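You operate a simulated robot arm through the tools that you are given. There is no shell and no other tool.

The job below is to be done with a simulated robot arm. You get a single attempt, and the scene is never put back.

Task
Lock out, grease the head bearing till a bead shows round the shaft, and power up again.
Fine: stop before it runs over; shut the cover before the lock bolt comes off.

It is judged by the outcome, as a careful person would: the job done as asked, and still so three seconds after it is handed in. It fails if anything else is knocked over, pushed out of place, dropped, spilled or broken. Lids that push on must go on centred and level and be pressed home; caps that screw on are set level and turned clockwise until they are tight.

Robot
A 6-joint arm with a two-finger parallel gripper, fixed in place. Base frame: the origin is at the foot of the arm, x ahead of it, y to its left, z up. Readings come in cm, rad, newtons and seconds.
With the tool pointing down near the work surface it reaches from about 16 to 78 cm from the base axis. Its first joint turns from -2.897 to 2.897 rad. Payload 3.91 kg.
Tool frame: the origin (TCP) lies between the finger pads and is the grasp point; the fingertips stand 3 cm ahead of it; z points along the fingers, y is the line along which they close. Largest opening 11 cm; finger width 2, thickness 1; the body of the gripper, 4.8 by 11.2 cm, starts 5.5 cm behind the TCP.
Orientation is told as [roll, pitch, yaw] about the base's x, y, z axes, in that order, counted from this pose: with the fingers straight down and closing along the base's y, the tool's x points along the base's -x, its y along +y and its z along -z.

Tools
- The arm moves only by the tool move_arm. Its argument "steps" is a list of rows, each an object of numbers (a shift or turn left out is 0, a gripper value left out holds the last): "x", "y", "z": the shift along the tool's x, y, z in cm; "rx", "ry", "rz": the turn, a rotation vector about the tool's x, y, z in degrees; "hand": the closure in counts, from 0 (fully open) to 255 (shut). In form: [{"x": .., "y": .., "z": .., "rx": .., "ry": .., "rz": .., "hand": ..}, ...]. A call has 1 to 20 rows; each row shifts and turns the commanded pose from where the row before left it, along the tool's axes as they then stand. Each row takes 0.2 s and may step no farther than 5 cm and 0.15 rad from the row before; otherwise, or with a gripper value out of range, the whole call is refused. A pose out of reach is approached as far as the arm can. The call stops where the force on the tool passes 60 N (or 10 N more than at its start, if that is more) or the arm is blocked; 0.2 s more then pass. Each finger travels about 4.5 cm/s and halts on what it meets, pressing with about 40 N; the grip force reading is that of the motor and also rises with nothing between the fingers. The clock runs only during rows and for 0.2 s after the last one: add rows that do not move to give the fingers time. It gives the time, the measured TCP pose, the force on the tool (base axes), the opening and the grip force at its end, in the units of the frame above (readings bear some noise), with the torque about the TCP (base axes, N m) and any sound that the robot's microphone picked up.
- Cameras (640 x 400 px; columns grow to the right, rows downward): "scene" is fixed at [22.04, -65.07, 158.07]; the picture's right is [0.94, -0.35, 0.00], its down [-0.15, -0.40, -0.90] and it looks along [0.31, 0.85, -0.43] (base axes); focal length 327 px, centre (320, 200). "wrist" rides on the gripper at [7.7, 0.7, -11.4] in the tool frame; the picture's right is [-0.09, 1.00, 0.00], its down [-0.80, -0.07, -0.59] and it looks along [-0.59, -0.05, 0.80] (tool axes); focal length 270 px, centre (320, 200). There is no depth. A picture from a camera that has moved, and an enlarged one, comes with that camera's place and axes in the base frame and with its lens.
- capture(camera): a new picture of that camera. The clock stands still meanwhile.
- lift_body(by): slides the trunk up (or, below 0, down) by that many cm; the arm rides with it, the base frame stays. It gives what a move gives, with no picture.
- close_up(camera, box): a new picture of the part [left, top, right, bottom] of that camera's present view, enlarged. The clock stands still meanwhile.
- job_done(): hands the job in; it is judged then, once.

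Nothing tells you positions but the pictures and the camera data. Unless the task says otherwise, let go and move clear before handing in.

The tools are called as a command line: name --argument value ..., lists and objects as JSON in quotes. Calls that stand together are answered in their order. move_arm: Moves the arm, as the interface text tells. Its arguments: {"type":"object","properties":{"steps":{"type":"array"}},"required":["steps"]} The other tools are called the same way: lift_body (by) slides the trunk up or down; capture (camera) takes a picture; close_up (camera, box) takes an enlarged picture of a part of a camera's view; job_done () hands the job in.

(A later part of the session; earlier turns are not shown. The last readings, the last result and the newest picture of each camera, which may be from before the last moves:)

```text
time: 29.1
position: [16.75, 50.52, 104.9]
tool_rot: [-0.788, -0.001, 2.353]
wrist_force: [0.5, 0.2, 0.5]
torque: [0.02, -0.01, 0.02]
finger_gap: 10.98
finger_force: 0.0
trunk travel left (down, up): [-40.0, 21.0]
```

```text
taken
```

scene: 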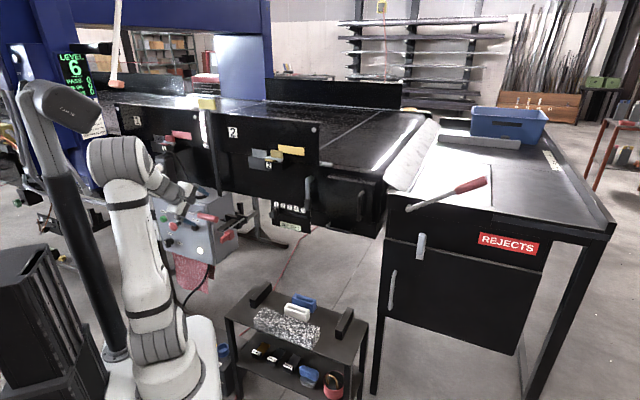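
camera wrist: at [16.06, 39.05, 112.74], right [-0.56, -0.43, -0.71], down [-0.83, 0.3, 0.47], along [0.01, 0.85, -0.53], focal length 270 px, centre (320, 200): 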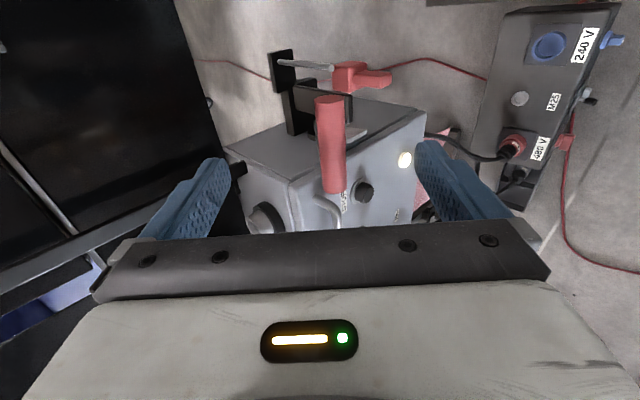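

close_up --camera "wrist" --box '[220, 30, 440, 235]'

close_up --camera "scene" --box '[140, 160, 260, 270]'

close_up --camera "wrist" --box '[470, 0, 640, 220]'

```text
1.95 times, centred on (330, 132) of wrist
camera zoom: at [16.06, 39.05, 112.74], right [-0.56, -0.43, -0.71], down [-0.83, 0.3, 0.47], along [0.01, 0.85, -0.53], focal length 527 px, centre (300, 332)
```

zoom: 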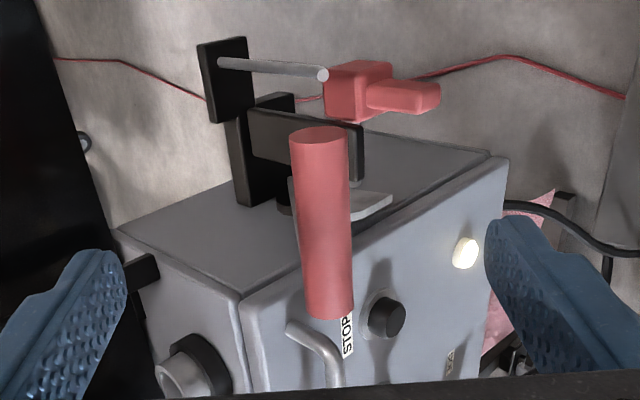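

```text
3.64 times, centred on (200, 215) of scene
camera zoom: at [22.04, -65.07, 158.07], right [0.94, -0.35, 0.0], down [-0.15, -0.4, -0.9], along [0.31, 0.85, -0.43], focal length 1188 px, centre (756, 146)
```

zoom: 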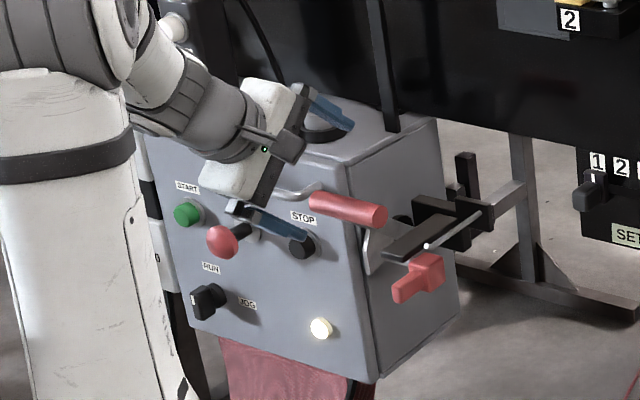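

```text
1.82 times, centred on (555, 110) of wrist
camera zoom: at [16.06, 39.05, 112.74], right [-0.56, -0.43, -0.71], down [-0.83, 0.3, 0.47], along [0.01, 0.85, -0.53], focal length 491 px, centre (-107, 364)
```

zoom: 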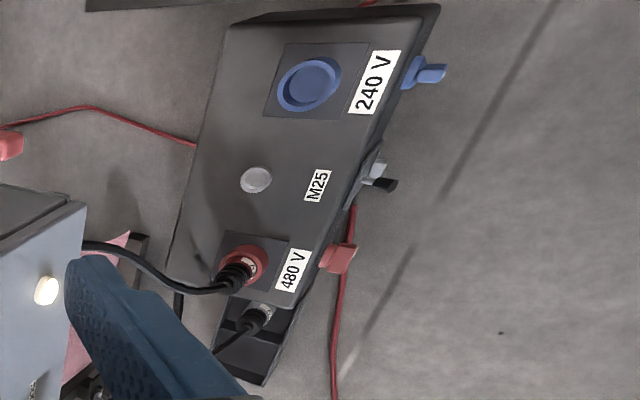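

Now the grip is clear: its axis runs from about (16, 62.4, 95.7) to (22.7, 56, 95.6). I'll half-close the fingers and slide them around its outer end.

move_arm --steps '[{"x": -2.71, "y": 0.91, "hand": 130}, {"z": 4}, {"z": 3}, {}]'

capture --camera "wrist"

close_up --camera "scene" --box '[140, 160, 260, 270]'

```text
time: 30.1
position: [18.15, 55.44, 99.44]
tool_rot: [-0.789, 0.0, 2.353]
wrist_force: [0.6, 0.4, -0.5]
torque: [0.01, 0.02, 0.02]
finger_gap: 5.4
finger_force: 0.0
trunk travel left (down, up): [-40.0, 21.0]
```

```text
taken
camera wrist: at [17.47, 43.94, 107.12], right [-0.56, -0.43, -0.71], down [-0.83, 0.31, 0.47], along [0.01, 0.85, -0.53], focal length 270 px, centre (320, 200)
```

wrist: 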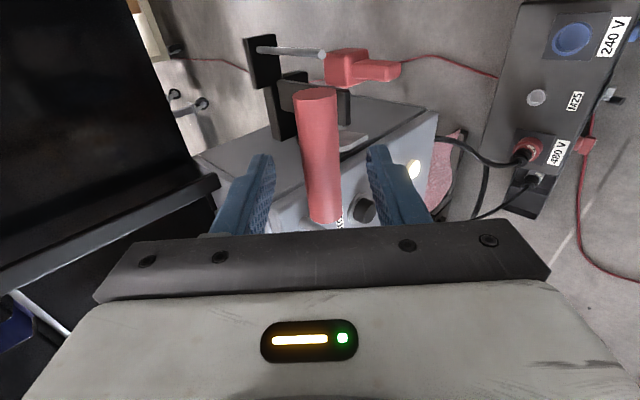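

```text
3.64 times, centred on (200, 215) of scene
camera zoom: at [22.04, -65.07, 158.07], right [0.94, -0.35, 0.0], down [-0.15, -0.4, -0.9], along [0.31, 0.85, -0.43], focal length 1188 px, centre (756, 146)
```

zoom: 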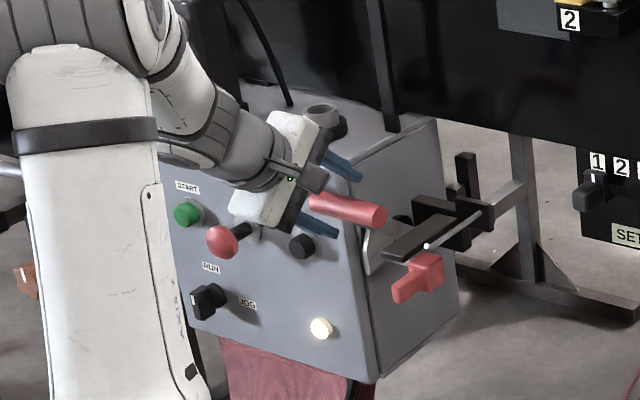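

move_arm --steps '[{"x": 0.8, "z": 2.6}, {"z": 2.6}, {"hand": 172}, {}]'

close_up --camera "wrist" --box '[220, 30, 440, 235]'

close_up --camera "scene" --box '[160, 180, 250, 260]'

```text
time: 31.1
position: [21.35, 57.73, 95.58]
tool_rot: [-0.787, -0.001, 2.355]
wrist_force: [1.6, -0.2, -0.5]
torque: [0.0, 0.05, 0.04]
finger_gap: 3.56
finger_force: 0.0
trunk travel left (down, up): [-40.0, 21.0]
```

```text
1.95 times, centred on (330, 132) of wrist
camera zoom: at [20.68, 46.18, 103.27], right [-0.56, -0.43, -0.71], down [-0.83, 0.31, 0.47], along [0.01, 0.85, -0.53], focal length 527 px, centre (300, 332)
```

zoom: 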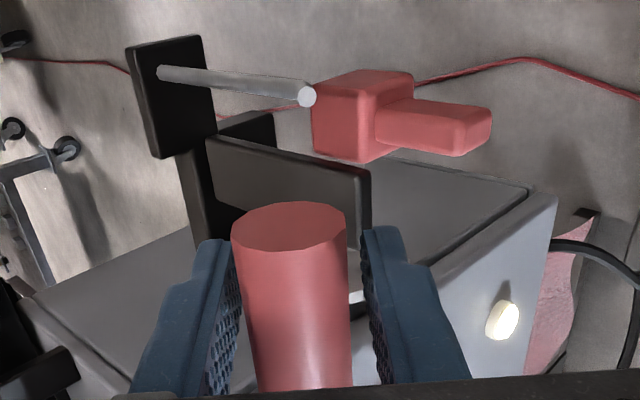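

```text
5.00 times, centred on (205, 220) of scene
camera zoom: at [22.04, -65.07, 158.07], right [0.94, -0.35, 0.0], down [-0.15, -0.4, -0.9], along [0.31, 0.85, -0.43], focal length 1633 px, centre (895, 100)
```

zoom: 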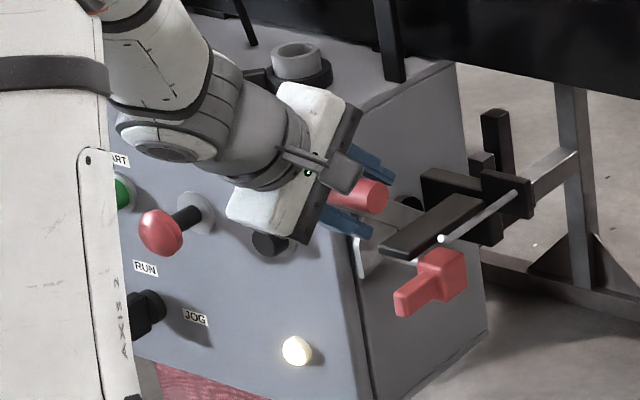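

The fingers straddle the grip. I'll follow the lever's arc downward in small steps, watching force.

move_arm --steps '[{"y": 1.0, "z": 0.3}, {"y": 1.0, "z": 0.3}, {"y": 1.0, "z": 0.35}, {"y": 1.0, "z": 0.35}, {}]'

close_up --camera "scene" --box '[160, 180, 250, 260]'

```text
time: 32.3
position: [19.94, 56.34, 91.75]
tool_rot: [-0.787, 0.0, 2.356]
wrist_force: [0.8, 0.2, 0.1]
torque: [-0.03, -0.03, 0.02]
finger_gap: 3.67
finger_force: 0.9
trunk travel left (down, up): [-40.0, 21.0]
```

```text
5.00 times, centred on (205, 220) of scene
camera zoom: at [22.04, -65.07, 158.07], right [0.94, -0.35, 0.0], down [-0.15, -0.4, -0.9], along [0.31, 0.85, -0.43], focal length 1633 px, centre (895, 100)
```

zoom: 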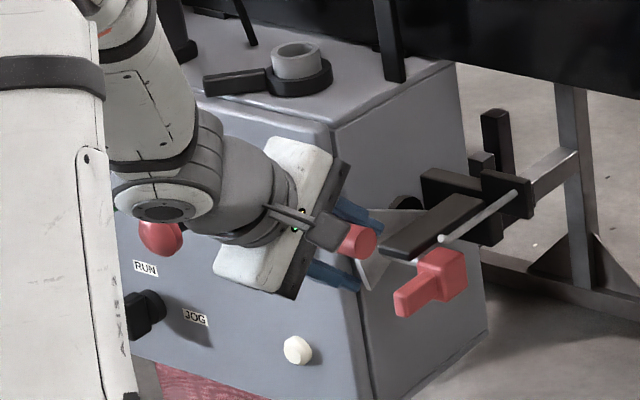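

The lamp went out — lever down is off. I'll continue down toward the end of its travel.

move_arm --steps '[{"y": 1.15, "z": 0.73}, {"y": 1.15, "z": 0.73}, {"y": 1.15, "z": 0.73}, {"y": 0.97, "z": 1.01}, {"y": 0.97, "z": 1.01}, {"y": 0.97, "z": 1.01}, {}]'

close_up --camera "scene" --box '[160, 180, 250, 260]'

close_up --camera "wrist" --box '[220, 30, 440, 235]'

```text
time: 33.9
position: [19.1, 55.76, 83.81]
tool_rot: [-0.787, -0.001, 2.354]
wrist_force: [-0.7, -0.5, -1.1]
torque: [0.03, -0.04, 0.0]
finger_gap: 3.6
finger_force: 0.4
trunk travel left (down, up): [-40.0, 21.0]
```

```text
5.00 times, centred on (205, 220) of scene
camera zoom: at [22.04, -65.07, 158.07], right [0.94, -0.35, 0.0], down [-0.15, -0.4, -0.9], along [0.31, 0.85, -0.43], focal length 1633 px, centre (895, 100)
```

zoom: 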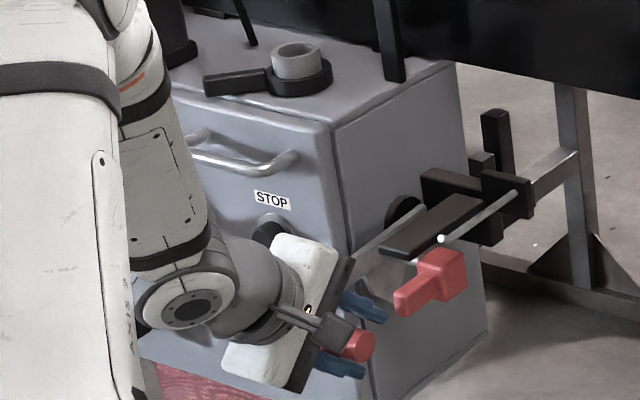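

```text
1.95 times, centred on (330, 132) of wrist
camera zoom: at [18.44, 44.28, 91.54], right [-0.56, -0.43, -0.71], down [-0.83, 0.31, 0.47], along [0.01, 0.85, -0.53], focal length 527 px, centre (300, 332)
```

zoom: 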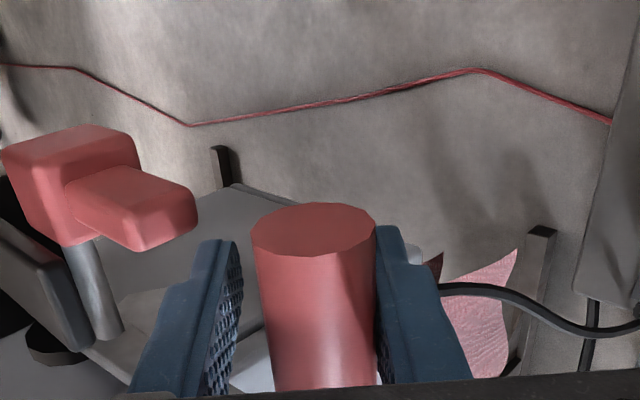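

Now it's clear: the lock bolt is the red knob on a grey pin that points inboard at the lever plate. I'll carry the lever on to its end stop.

move_arm --steps '[{"y": 0.62, "z": 1.22}, {"y": 0.62, "z": 1.22}, {"y": 0.62, "z": 1.22}, {}]'

close_up --camera "scene" --box '[160, 180, 250, 270]'

close_up --camera "wrist" --box '[180, 30, 440, 235]'

```text
time: 34.9
position: [20.06, 56.59, 79.82]
tool_rot: [-0.789, 0.0, 2.354]
wrist_force: [-0.5, -0.6, 0.2]
torque: [0.03, 0.03, 0.01]
finger_gap: 3.57
finger_force: 0.0
trunk travel left (down, up): [-40.0, 21.0]
```

```text
4.44 times, centred on (205, 225) of scene
camera zoom: at [22.04, -65.07, 158.07], right [0.94, -0.35, 0.0], down [-0.15, -0.4, -0.9], along [0.31, 0.85, -0.43], focal length 1452 px, centre (831, 89)
```

zoom: 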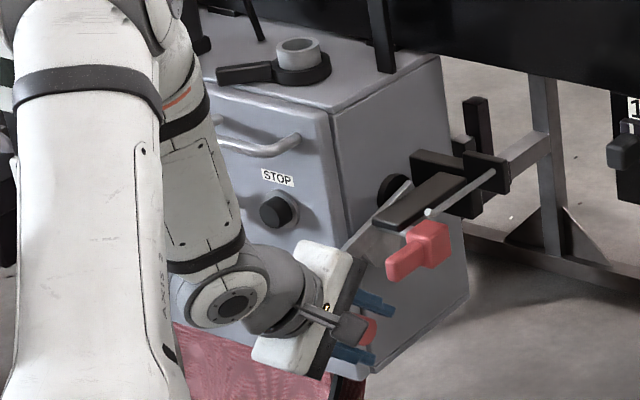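

```text
1.95 times, centred on (310, 132) of wrist
camera zoom: at [19.33, 45.11, 87.54], right [-0.56, -0.43, -0.71], down [-0.83, 0.31, 0.47], along [0.01, 0.85, -0.53], focal length 527 px, centre (340, 332)
```

zoom: 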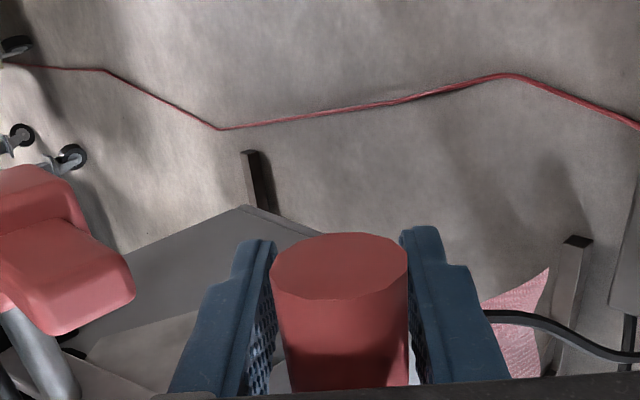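

close_up --camera "wrist" --box '[100, 80, 300, 235]'

close_up --camera "scene" --box '[210, 205, 250, 245]'

```text
2.58 times, centred on (200, 158) of wrist
camera zoom: at [19.33, 45.11, 87.54], right [-0.56, -0.43, -0.71], down [-0.83, 0.31, 0.47], along [0.01, 0.85, -0.53], focal length 698 px, centre (630, 310)
```

zoom: 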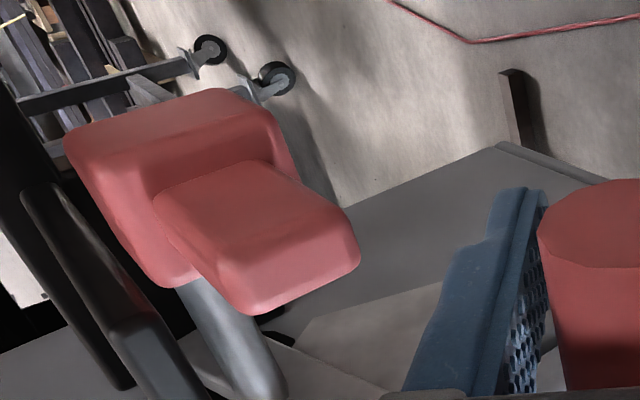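

```text
10.00 times, centred on (230, 225) of scene
camera zoom: at [22.04, -65.07, 158.07], right [0.94, -0.35, 0.0], down [-0.15, -0.4, -0.9], along [0.31, 0.85, -0.43], focal length 3267 px, centre (1220, -50)
```

zoom: 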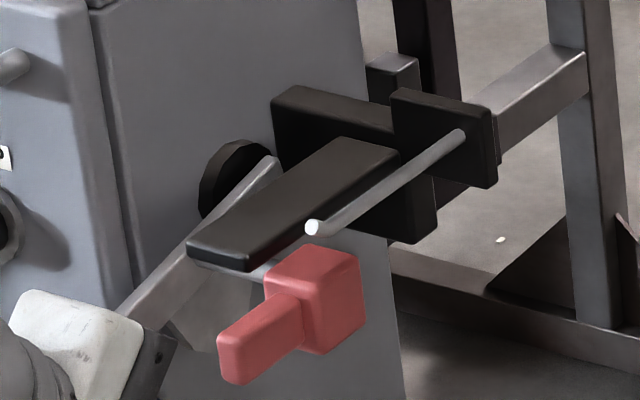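

move_arm --steps '[{"rx": 7.5}, {"rx": 7.5}, {"y": 0.7, "z": 1.1}, {"y": 0.64, "z": 1.2}, {"y": 0.6, "z": 1.3}, {}]'

close_up --camera "scene" --box '[180, 190, 250, 270]'

close_up --camera "wrist" --box '[100, 30, 440, 240]'

```text
time: 36.3
position: [21.56, 57.94, 76.48]
tool_rot: [-1.046, 0.002, 2.354]
wrist_force: [-7.7, 0.2, -13.5]
torque: [0.31, -0.18, -0.1]
finger_gap: 4.25
finger_force: 7.2
trunk travel left (down, up): [-40.0, 21.0]
```

```text
5.00 times, centred on (215, 230) of scene
camera zoom: at [22.04, -65.07, 158.07], right [0.94, -0.35, 0.0], down [-0.15, -0.4, -0.9], along [0.31, 0.85, -0.43], focal length 1633 px, centre (845, 50)
```

zoom: 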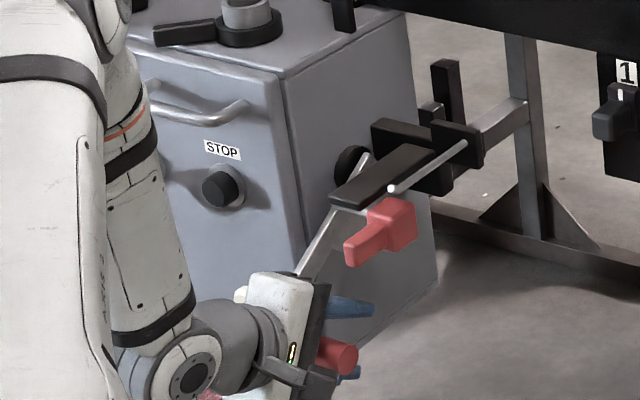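

```text
1.88 times, centred on (270, 135) of wrist
camera zoom: at [19.71, 45.36, 81.65], right [-0.41, -0.29, -0.86], down [-0.91, 0.23, 0.36], along [0.09, 0.93, -0.36], focal length 509 px, centre (414, 322)
```

zoom: 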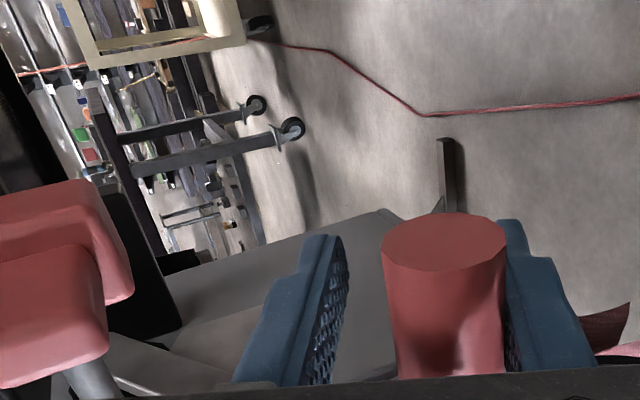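

move_arm --steps '[{"y": 0.8}, {}]'

```text
time: 36.9
position: [21.37, 57.73, 75.71]
tool_rot: [-1.049, 0.001, 2.352]
wrist_force: [-0.6, -0.2, -6.6]
torque: [0.03, -0.14, 0.0]
finger_gap: 3.87
finger_force: 2.7
trunk travel left (down, up): [-40.0, 21.0]
```

move_arm --steps '[{"y": 0.6}, {}, {"y": 0.25, "z": 0.8}, {}]'

close_up --camera "wrist" --box '[100, 30, 440, 240]'

close_up --camera "scene" --box '[180, 190, 250, 270]'

```text
time: 37.9
position: [21.49, 57.95, 74.72]
tool_rot: [-1.049, 0.0, 2.353]
wrist_force: [-0.1, 0.5, 0.5]
torque: [0.0, 0.05, 0.01]
finger_gap: 3.58
finger_force: 0.1
trunk travel left (down, up): [-40.0, 21.0]
```

```text
1.88 times, centred on (270, 135) of wrist
camera zoom: at [19.62, 45.34, 79.89], right [-0.41, -0.29, -0.86], down [-0.91, 0.23, 0.36], along [0.1, 0.93, -0.36], focal length 509 px, centre (414, 322)
```

zoom: 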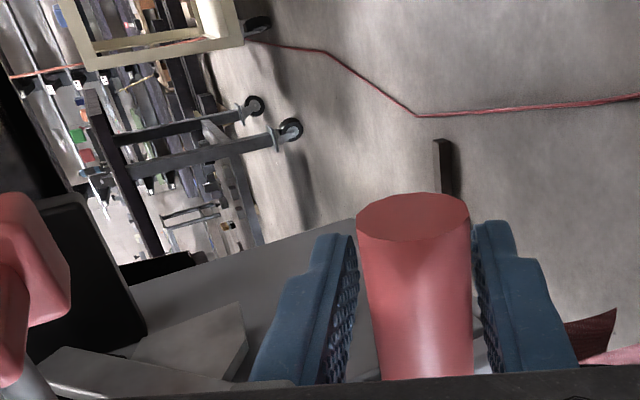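

```text
5.00 times, centred on (215, 230) of scene
camera zoom: at [22.04, -65.07, 158.07], right [0.94, -0.35, 0.0], down [-0.15, -0.4, -0.9], along [0.31, 0.85, -0.43], focal length 1633 px, centre (845, 50)
```

zoom: 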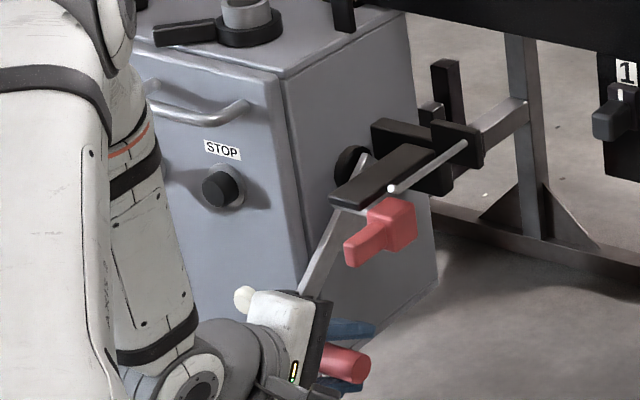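

move_arm --steps '[{"y": 0.3, "z": 1.0}, {"y": 0.25, "z": 1.0}, {"y": 0.15, "z": 1.0}, {}]'

close_up --camera "wrist" --box '[100, 30, 440, 240]'

close_up --camera "scene" --box '[180, 190, 250, 270]'

```text
time: 38.9
position: [23.14, 59.74, 72.57]
tool_rot: [-1.049, -0.001, 2.352]
wrist_force: [1.0, -0.2, 0.3]
torque: [0.01, -0.02, -0.01]
finger_gap: 3.57
finger_force: 0.0
trunk travel left (down, up): [-40.0, 21.0]
```

```text
1.88 times, centred on (270, 135) of wrist
camera zoom: at [21.28, 47.06, 77.8], right [-0.41, -0.29, -0.86], down [-0.91, 0.23, 0.36], along [0.1, 0.93, -0.36], focal length 509 px, centre (414, 322)
```

zoom: 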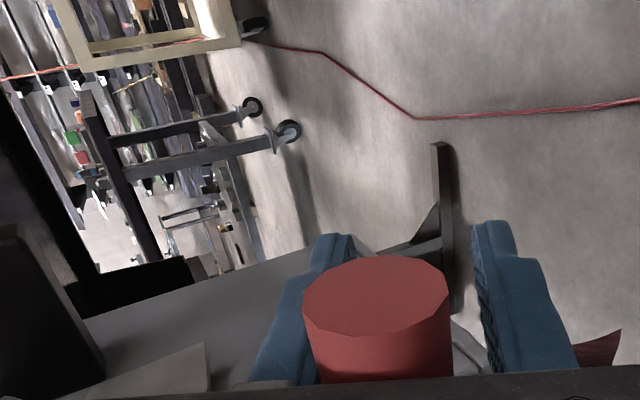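

```text
5.00 times, centred on (215, 230) of scene
camera zoom: at [22.04, -65.07, 158.07], right [0.94, -0.35, 0.0], down [-0.15, -0.4, -0.9], along [0.31, 0.85, -0.43], focal length 1633 px, centre (845, 50)
```

zoom: 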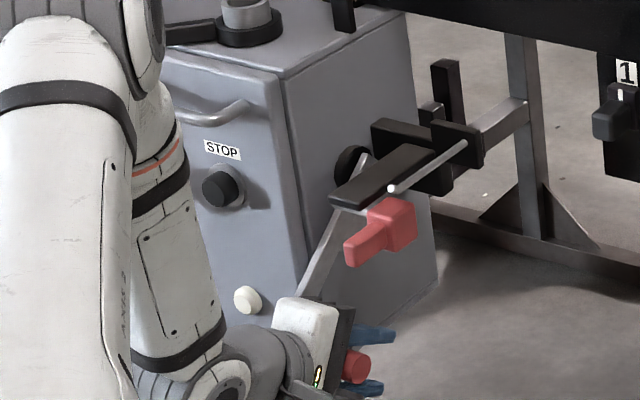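

move_arm --steps '[{"y": 0.5}, {"y": 0.4}, {}]'

close_up --camera "wrist" --box '[100, 30, 440, 240]'

close_up --camera "scene" --box '[180, 190, 250, 270]'

```text
time: 39.7
position: [22.96, 59.37, 71.94]
tool_rot: [-1.055, -0.003, 2.356]
wrist_force: [7.5, 18.5, 18.0]
torque: [-1.03, 0.51, -0.12]
finger_gap: 4.8
finger_force: 12.4
trunk travel left (down, up): [-40.0, 21.0]
```

```text
1.88 times, centred on (270, 135) of wrist
camera zoom: at [21.05, 46.75, 77.15], right [-0.41, -0.28, -0.87], down [-0.91, 0.23, 0.36], along [0.1, 0.93, -0.35], focal length 509 px, centre (414, 322)
```

zoom: 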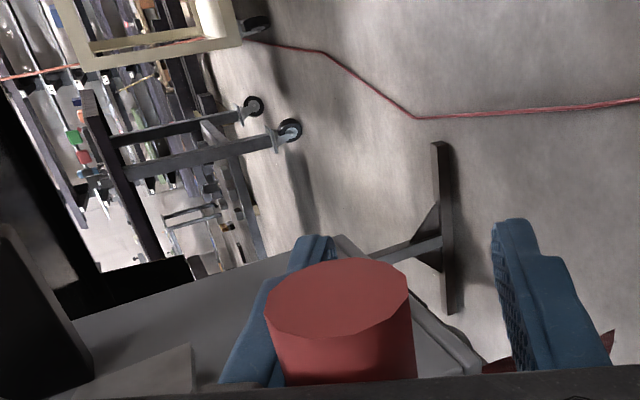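

```text
5.00 times, centred on (215, 230) of scene
camera zoom: at [22.04, -65.07, 158.07], right [0.94, -0.35, 0.0], down [-0.15, -0.4, -0.9], along [0.31, 0.85, -0.43], focal length 1633 px, centre (845, 50)
```

zoom: 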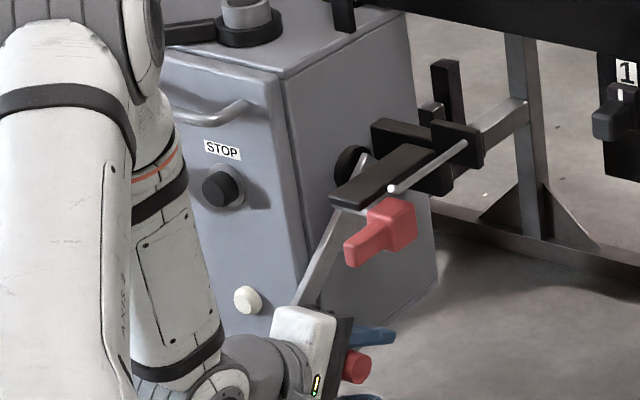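

The lever is firmly against its lower stop. I'll ease off and withdraw, then look at the bolt.

move_arm --steps '[{"y": -0.5}, {"y": -0.6, "hand": 120}, {}, {"z": -3}, {"z": -4}, {"z": -4}]'

capture --camera "wrist"

close_up --camera "scene" --box '[180, 190, 260, 270]'

```text
time: 41.1
position: [16.66, 52.7, 78.0]
tool_rot: [-1.05, 0.0, 2.353]
wrist_force: [0.1, 0.5, -0.7]
torque: [-0.02, -0.01, 0.02]
finger_gap: 5.8
finger_force: 0.0
trunk travel left (down, up): [-40.0, 21.0]
```

```text
taken
camera wrist: at [14.87, 40.17, 83.27], right [-0.41, -0.29, -0.86], down [-0.91, 0.23, 0.36], along [0.1, 0.93, -0.36], focal length 270 px, centre (320, 200)
```

wrist: 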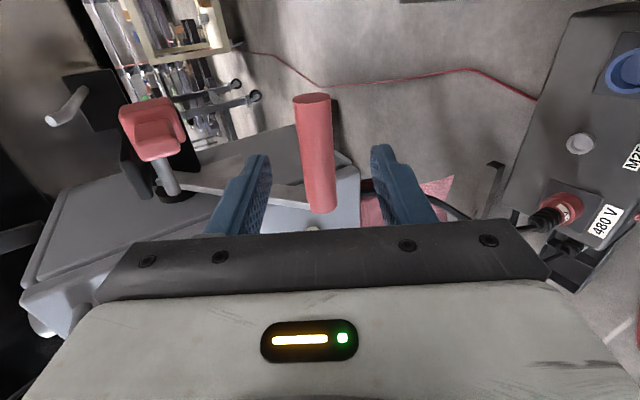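

```text
5.00 times, centred on (220, 230) of scene
camera zoom: at [22.04, -65.07, 158.07], right [0.94, -0.35, 0.0], down [-0.15, -0.4, -0.9], along [0.31, 0.85, -0.43], focal length 1633 px, centre (820, 50)
```

zoom: 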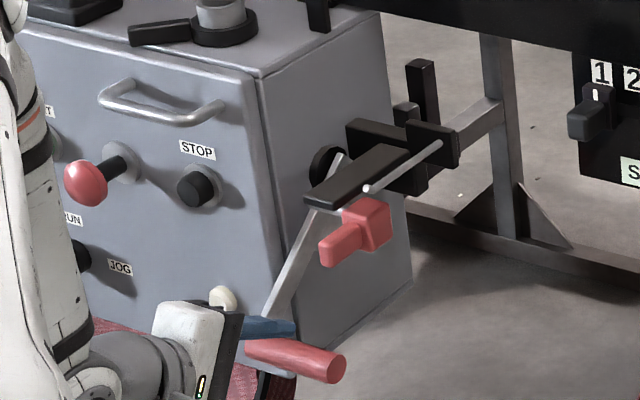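

close_up --camera "wrist" --box '[30, 60, 250, 230]'

close_up --camera "scene" --box '[210, 205, 250, 245]'

```text
2.35 times, centred on (140, 145) of wrist
camera zoom: at [14.87, 40.17, 83.27], right [-0.41, -0.29, -0.86], down [-0.91, 0.23, 0.36], along [0.1, 0.93, -0.36], focal length 636 px, centre (744, 329)
```

zoom: 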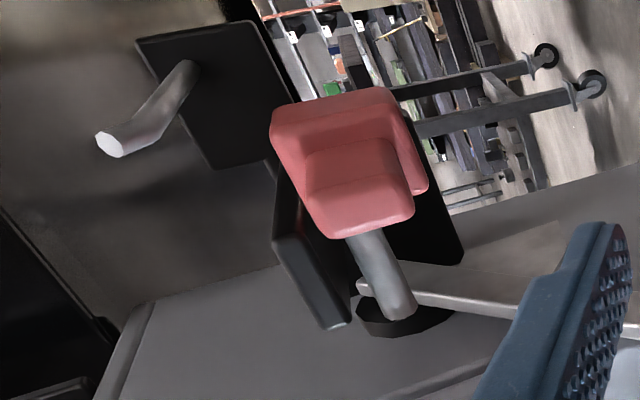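

```text
10.00 times, centred on (230, 225) of scene
camera zoom: at [22.04, -65.07, 158.07], right [0.94, -0.35, 0.0], down [-0.15, -0.4, -0.9], along [0.31, 0.85, -0.43], focal length 3267 px, centre (1220, -50)
```

zoom: 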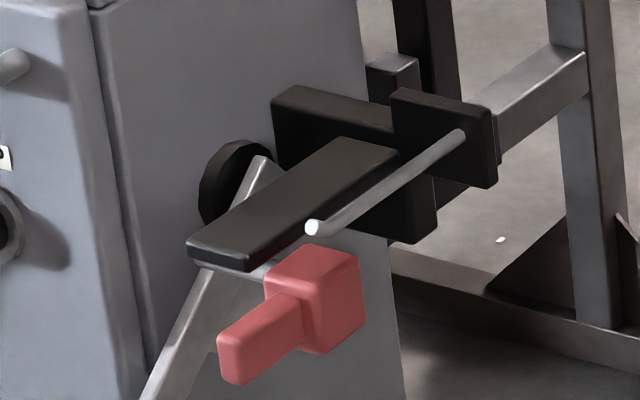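

The bolt's shaft is drawn out (free end about 2 cm short of the lever plane), so locking means pushing the red knob inboard over the lowered lever. I'll raise to the knob's height, level the fingers and look before clamping it.

move_arm --steps '[{"x": 0.7, "y": -2.5, "z": -2.7}, {"x": 0.8, "y": -3.4, "z": -2.7}, {"rx": 7.3}, {"rx": 7.3}, {"rx": 7.3}, {}]'

capture --camera "wrist"

close_up --camera "scene" --box '[180, 190, 260, 270]'

```text
time: 42.5
position: [16.41, 50.59, 85.93]
tool_rot: [-1.434, 0.0, 2.355]
wrist_force: [0.2, 0.6, -0.4]
torque: [-0.05, -0.04, 0.04]
finger_gap: 5.84
finger_force: 0.0
trunk travel left (down, up): [-40.0, 21.0]
```

```text
taken
camera wrist: at [13.68, 37.21, 86.98], right [-0.16, -0.03, -0.99], down [-0.98, 0.16, 0.15], along [0.15, 0.99, -0.06], focal length 270 px, centre (320, 200)
```

wrist: 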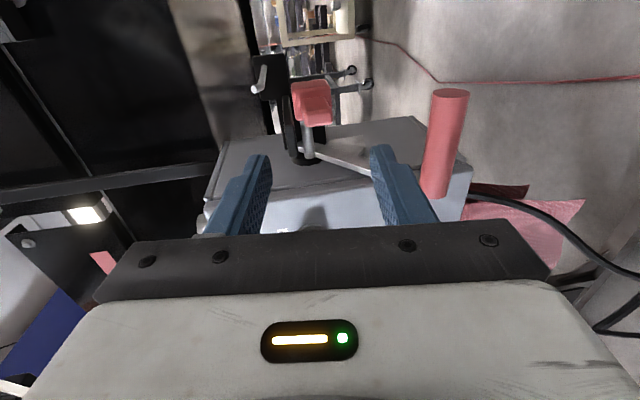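

```text
5.00 times, centred on (220, 230) of scene
camera zoom: at [22.04, -65.07, 158.07], right [0.94, -0.35, 0.0], down [-0.15, -0.4, -0.9], along [0.31, 0.85, -0.43], focal length 1633 px, centre (820, 50)
```

zoom: 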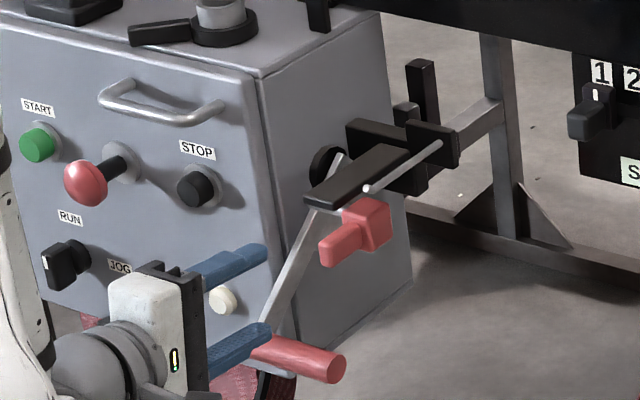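

close_up --camera "wrist" --box '[220, 30, 420, 200]'

```text
2.35 times, centred on (320, 115) of wrist
camera zoom: at [13.68, 37.21, 86.98], right [-0.16, -0.03, -0.99], down [-0.98, 0.16, 0.15], along [0.15, 0.99, -0.06], focal length 636 px, centre (320, 400)
```

zoom: 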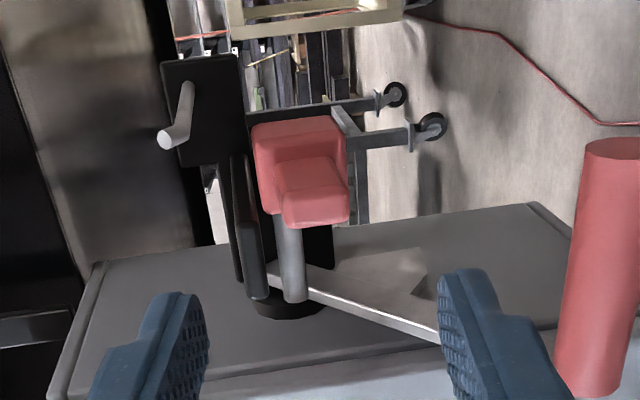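

move_arm --steps '[{"x": 0.5, "y": -0.33, "hand": 172}, {"z": 3.3}, {"z": 3.3}, {"z": 1.6}, {}]'

close_up --camera "wrist" --box '[200, 30, 440, 235]'

close_up --camera "scene" --box '[190, 195, 250, 255]'

```text
time: 43.7
position: [22.3, 56.07, 85.08]
tool_rot: [-1.432, 0.0, 2.355]
wrist_force: [0.4, -0.3, -0.5]
torque: [0.0, -0.02, -0.02]
finger_gap: 3.59
finger_force: 0.0
trunk travel left (down, up): [-40.0, 21.0]
```

```text
1.95 times, centred on (320, 132) of wrist
camera zoom: at [19.66, 42.48, 86.16], right [-0.16, -0.04, -0.99], down [-0.98, 0.16, 0.15], along [0.15, 0.99, -0.06], focal length 527 px, centre (320, 332)
```

zoom: 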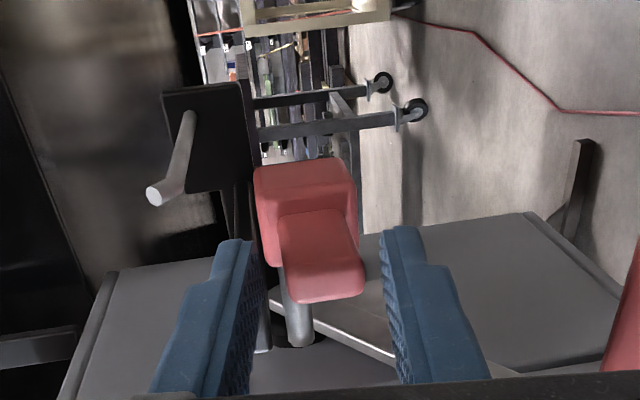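

```text
6.67 times, centred on (220, 225) of scene
camera zoom: at [22.04, -65.07, 158.07], right [0.94, -0.35, 0.0], down [-0.15, -0.4, -0.9], along [0.31, 0.85, -0.43], focal length 2178 px, centre (987, 33)
```

zoom: 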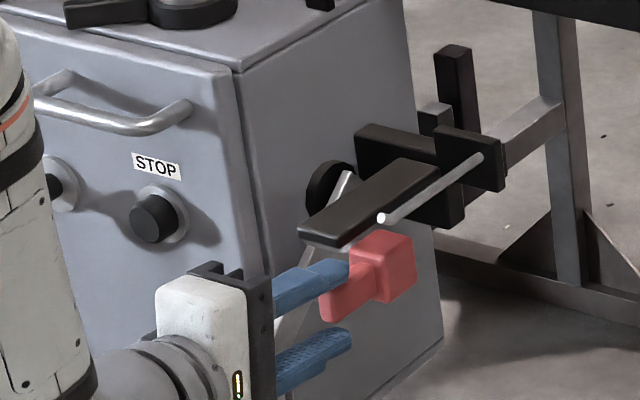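

move_arm --steps '[{"x": 0.2, "z": 1.8}, {"hand": 255}, {}, {}]'

close_up --camera "wrist" --box '[200, 30, 440, 235]'

```text
time: 44.7
position: [23.92, 57.04, 84.84]
tool_rot: [-1.434, 0.001, 2.352]
wrist_force: [4.3, 4.6, 3.9]
torque: [1.05, -1.0, -0.33]
finger_gap: 2.76
finger_force: 45.0
trunk travel left (down, up): [-40.0, 21.0]
```

```text
1.95 times, centred on (320, 132) of wrist
camera zoom: at [21.15, 43.53, 85.9], right [-0.16, -0.03, -0.99], down [-0.98, 0.16, 0.15], along [0.15, 0.99, -0.06], focal length 527 px, centre (320, 332)
```

zoom: 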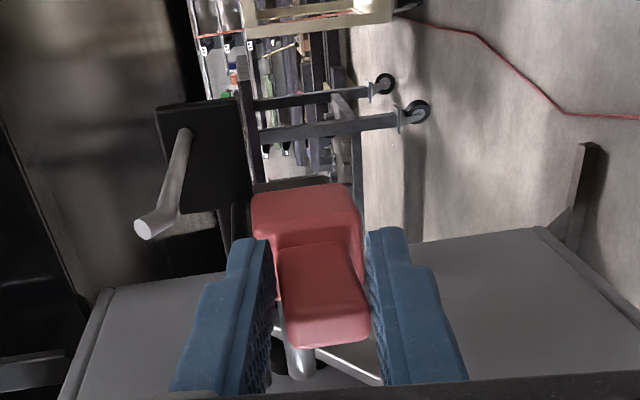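

The knob is clamped. Now I'll slide it inboard in small steps.

move_arm --steps '[{"x": -0.4}, {"x": -0.4}, {"x": -0.4}, {"x": -0.4}, {}]'

close_up --camera "scene" --box '[190, 195, 250, 255]'

```text
time: 45.9
position: [22.54, 58.13, 85.05]
tool_rot: [-1.432, 0.003, 2.356]
wrist_force: [-10.6, -5.6, 0.0]
torque: [1.0, -0.68, -0.61]
finger_gap: 2.77
finger_force: 44.9
trunk travel left (down, up): [-40.0, 21.0]
```

```text
6.67 times, centred on (220, 225) of scene
camera zoom: at [22.04, -65.07, 158.07], right [0.94, -0.35, 0.0], down [-0.15, -0.4, -0.9], along [0.31, 0.85, -0.43], focal length 2178 px, centre (987, 33)
```

zoom: 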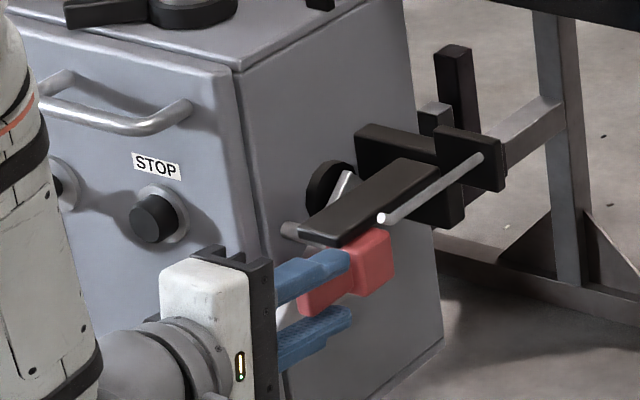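

move_arm --steps '[{"x": -0.4, "z": -0.25}, {"x": -0.4, "z": -0.08}, {"x": -0.4, "z": -0.08}, {"x": -0.4, "z": -0.08}, {}]'

close_up --camera "scene" --box '[190, 195, 250, 255]'

close_up --camera "wrist" --box '[200, 30, 440, 235]'

```text
time: 47.1
position: [21.53, 58.86, 85.0]
tool_rot: [-1.428, -0.001, 2.35]
wrist_force: [33.3, -16.7, -1.3]
torque: [0.57, -1.09, -0.64]
finger_gap: 2.72
finger_force: 44.5
trunk travel left (down, up): [-40.0, 21.0]
```

```text
6.67 times, centred on (220, 225) of scene
camera zoom: at [22.04, -65.07, 158.07], right [0.94, -0.35, 0.0], down [-0.15, -0.4, -0.9], along [0.31, 0.85, -0.43], focal length 2178 px, centre (987, 33)
```

zoom: 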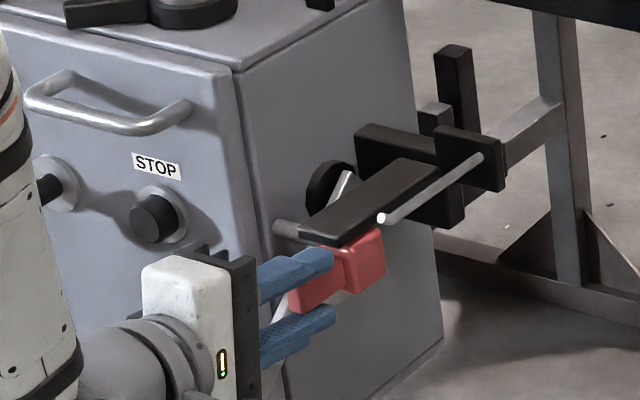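

```text
1.95 times, centred on (320, 132) of wrist
camera zoom: at [18.88, 45.39, 85.97], right [-0.16, -0.03, -0.99], down [-0.97, 0.16, 0.16], along [0.16, 0.99, -0.06], focal length 527 px, centre (320, 332)
```

zoom: 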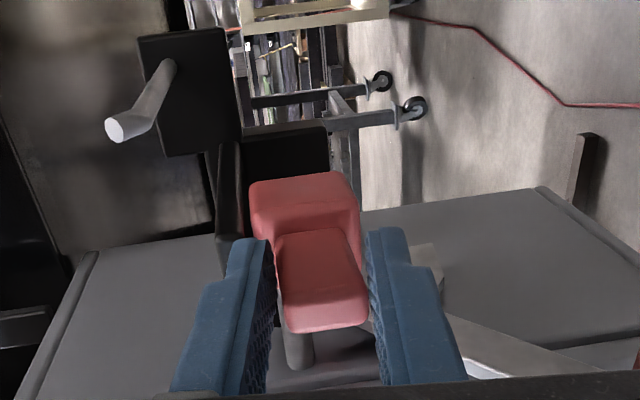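

The bolt has come up against its stop (about 3 cm of travel, shaft across above the lever). I'll release and back off.

move_arm --steps '[{"x": 0.3}, {"hand": 150}, {}, {"z": -3}, {"z": -4}, {"z": -4}]'

close_up --camera "scene" --box '[190, 195, 250, 255]'

close_up --camera "wrist" --box '[200, 30, 440, 235]'

capture --camera "scene"

```text
time: 48.5
position: [13.46, 51.33, 86.22]
tool_rot: [-1.432, 0.0, 2.353]
wrist_force: [0.0, -0.3, -1.0]
torque: [0.01, -0.01, -0.04]
finger_gap: 4.55
finger_force: 0.0
trunk travel left (down, up): [-40.0, 21.0]
```

```text
6.67 times, centred on (220, 225) of scene
camera zoom: at [22.04, -65.07, 158.07], right [0.94, -0.35, 0.0], down [-0.15, -0.4, -0.9], along [0.31, 0.85, -0.43], focal length 2178 px, centre (987, 33)
```

zoom: 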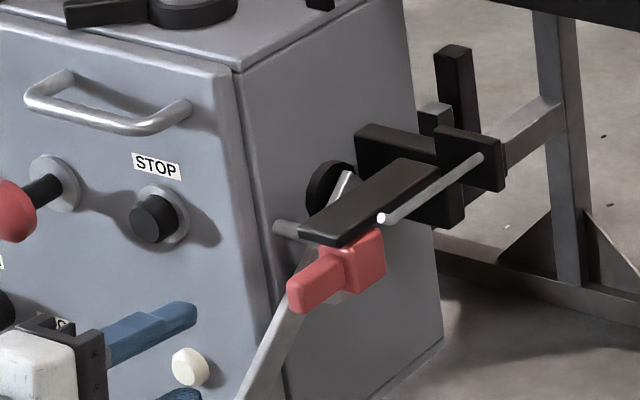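

```text
1.95 times, centred on (320, 132) of wrist
camera zoom: at [10.7, 37.84, 87.23], right [-0.16, -0.03, -0.99], down [-0.98, 0.16, 0.15], along [0.15, 0.99, -0.06], focal length 527 px, centre (320, 332)
```

zoom: 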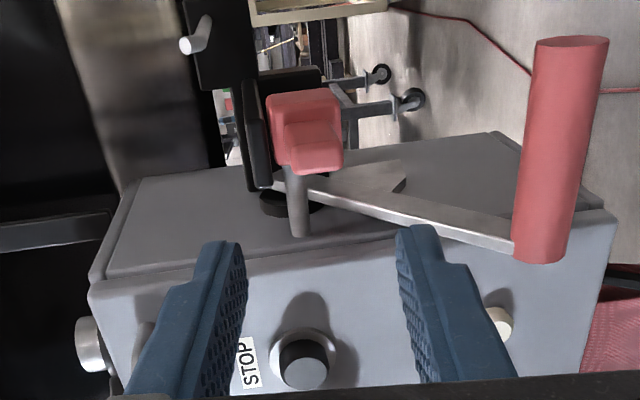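

```text
taken
```

scene: 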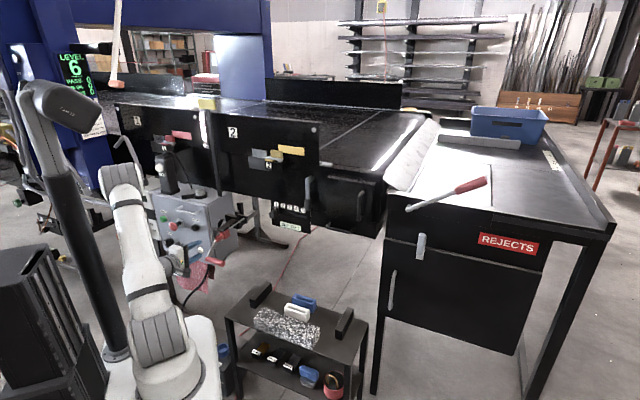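

The bolt shaft now lies across above the lowered lever and the lamp is out: locked out. Next I'll back away, roll the wrist so the camera rides on top, and go look at the conveyor-end cover.

move_arm --steps '[{"y": -4, "z": -2}, {"y": -4}, {"y": -4}, {"y": -4}, {"rz": 8.5}, {"rz": 8.5}, {"rz": 8.5}, {"rz": 8.5}, {"rz": 8.5}, {"rz": 8.5}, {"rz": 8.5}, {"rz": 8.5}, {"rz": 8.5}, {"rz": 8.5}, {"rz": 8.5}, {"rz": 8.5}, {"rz": 8.5}, {"rz": 8.5}, {"rz": 8.5}, {"rz": 8.5}]'

move_arm --steps '[{"rz": 8.5}, {"rz": 8.5}, {"rz": 8.5}, {"rz": 8.5}, {"rz": 8.5}, {"rz": 8.5}, {"rz": 8.5}, {"rz": 8.5}, {"rz": 8.5}, {"rz": 8.5}, {"rz": 8.5}, {"rz": 8.5}, {"rz": 8.5}, {"rz": 8.5}, {"rz": 8.5}, {"rz": 6.5}]'

capture --camera "wrist"

```text
time: 52.7
position: [11.14, 54.2, 114.51]
tool_rot: [1.354, -0.77, -0.644]
wrist_force: [-0.3, 0.0, 0.5]
torque: [-0.03, 0.05, -0.04]
finger_gap: 4.51
finger_force: 0.0
out of reach, approached as far as the arm can: row 18, 19, 20
trunk travel left (down, up): [-40.0, 21.0]
```

```text
time: 56.1
position: [14.68, 63.42, 153.83]
tool_rot: [1.34, 0.868, -0.95]
wrist_force: [0.0, 0.4, 0.2]
torque: [0.0, 0.01, 0.01]
finger_gap: 4.52
finger_force: 0.0
out of reach, approached as far as the arm can: row 1, 2, 3, 4, 5, 6, 7, 8, 9, 10, 12, 13, 14, 15, 16
trunk travel left (down, up): [-40.0, 21.0]
```

```text
taken
camera wrist: at [4.35, 59.13, 161.95], right [0.65, -0.51, 0.56], down [-0.15, -0.81, -0.57], along [0.74, 0.28, -0.6], focal length 270 px, centre (320, 200)
```

wrist: 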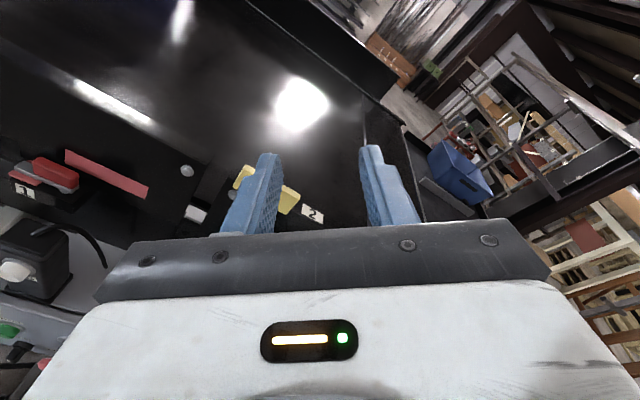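

capture --camera "scene"

```text
taken
```

scene: 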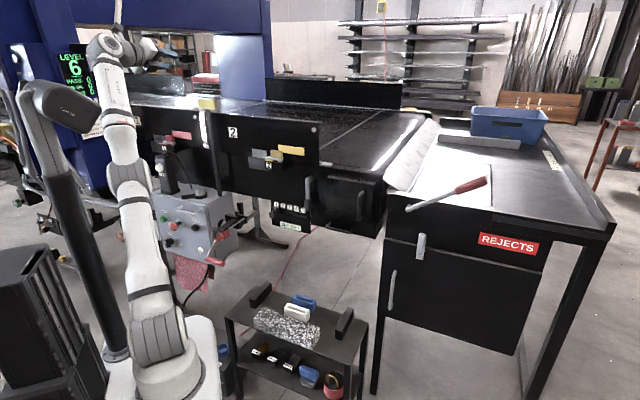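

That roll ran into a joint limit and the arm wandered up; nothing was touched. I'll first raise the commanded pose toward where the arm actually is, then unwind the roll gently.

move_arm --steps '[{"x": 4.5}, {"x": 4.5}, {"x": 4.5}, {"x": 4.5}, {"x": 4.5}, {"x": 4.5}]'

move_arm --steps '[{"rz": -8.5}, {"rz": -8.5}, {"rz": -8.5}, {"rz": -8.5}, {"rz": -8.5}, {"rz": -8.5}]'

capture --camera "scene"

```text
time: 57.5
position: [14.13, 63.14, 154.05]
tool_rot: [1.34, 0.867, -0.948]
wrist_force: [-0.3, 0.0, -0.5]
torque: [0.05, -0.03, -0.03]
finger_gap: 4.54
finger_force: 0.0
out of reach, approached as far as the arm can: row 1, 2, 3, 4, 5, 6
trunk travel left (down, up): [-40.0, 21.0]
```

```text
time: 58.9
position: [13.98, 63.24, 154.09]
tool_rot: [1.422, -0.01, -0.771]
wrist_force: [0.0, -0.5, -0.1]
torque: [-0.03, -0.01, 0.01]
finger_gap: 4.52
finger_force: 0.1
trunk travel left (down, up): [-40.0, 21.0]
```

```text
taken
```

scene: 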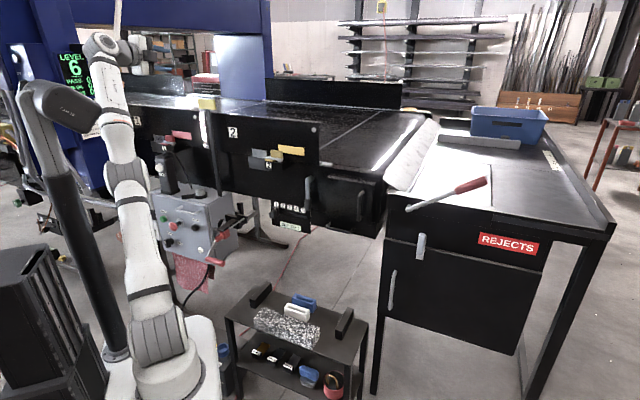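

move_arm --steps '[{"z": -4}, {"z": -4}, {"rx": 8.1, "y": -2}, {"rx": 8.1, "y": -2}, {"rx": 8.1, "y": -2}, {"rx": 8.1}, {"rx": 8.1}]'

```text
time: 60.5
position: [7.06, 52.98, 145.26]
tool_rot: [0.718, -0.001, -0.769]
wrist_force: [0.0, 0.0, -0.2]
torque: [-0.01, 0.01, -0.01]
finger_gap: 4.53
finger_force: 0.0
out of reach, approached as far as the arm can: row 1, 2, 3, 4, 5, 6, 7
trunk travel left (down, up): [-40.0, 21.0]
```

move_arm --steps '[{"rx": 8.1}, {"rx": 8.1}, {"rx": 8.1}, {"rx": 8.1}, {"rx": 8.1}, {}]'

capture --camera "scene"

```text
time: 61.9
position: [7.53, 46.37, 133.73]
tool_rot: [0.007, -0.005, -0.769]
wrist_force: [-0.2, 0.4, -0.1]
torque: [-0.02, 0.0, -0.01]
finger_gap: 4.55
finger_force: 0.0
out of reach, approached as far as the arm can: row 1, 2, 3, 4, 5
trunk travel left (down, up): [-40.0, 21.0]
```

```text
taken
```

scene: 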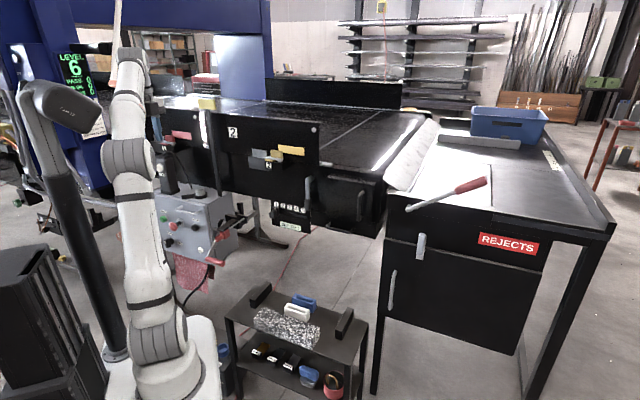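

move_arm --steps '[{"rz": 8.15}, {"rz": 8.15}, {"rz": 8.15}, {"rz": 8.15}, {"rz": 8.15}, {"rz": 8.15}, {"rz": 8.15}, {"rz": 8.15}, {"rz": 8.15}, {"rz": 8.15}, {"rz": 8.15}, {"rz": 8.15}, {"rz": 8.15}]'

move_arm --steps '[{"x": 1.37, "y": 4.53, "z": 1.3}, {"x": 1.37, "y": 4.53, "z": 1.3}, {"x": 1.37, "y": 4.53, "z": 1.3}, {"x": 1.37, "y": 4.53, "z": 1.3}, {"x": 1.37, "y": 4.53, "z": 1.3}, {"x": 1.37, "y": 4.53, "z": 1.3}, {"x": 1.37, "y": 4.53, "z": 1.3}, {"x": 1.37, "y": 4.53, "z": 1.3}, {"x": 1.37, "y": 4.53, "z": 1.3}, {"x": 1.37, "y": 4.53, "z": 1.3}]'

```text
time: 64.7
position: [48.04, 18.71, 134.0]
tool_rot: [0.005, 0.01, -2.592]
wrist_force: [0.2, -0.5, 0.3]
torque: [-0.03, -0.01, 0.01]
finger_gap: 4.52
finger_force: 0.1
out of reach, approached as far as the arm can: row 6, 7, 8, 9, 10, 11, 12, 13
trunk travel left (down, up): [-40.0, 21.0]
```

```text
time: 66.9
position: [72.03, -11.1, 116.06]
tool_rot: [0.002, 0.01, -2.617]
wrist_force: [0.5, 0.3, -0.7]
torque: [-0.04, 0.0, 0.0]
finger_gap: 4.54
finger_force: 0.0
out of reach, approached as far as the arm can: row 4, 5, 6, 7, 8, 9, 10
trunk travel left (down, up): [-40.0, 21.0]
```

capture --camera "scene"

capture --camera "wrist"

```text
taken
```

scene: 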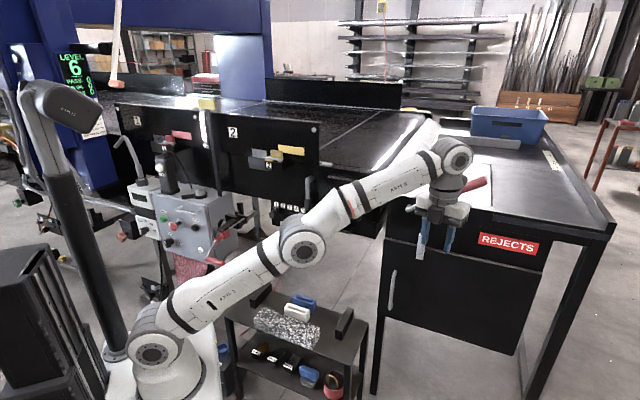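

```text
taken
camera wrist: at [78.91, -7.88, 127.68], right [0.42, -0.91, 0.0], down [-0.73, -0.34, 0.59], along [-0.53, -0.25, -0.81], focal length 270 px, centre (320, 200)
```

wrist: 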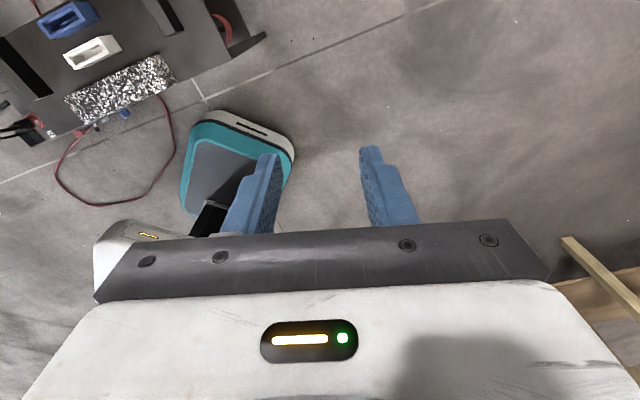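

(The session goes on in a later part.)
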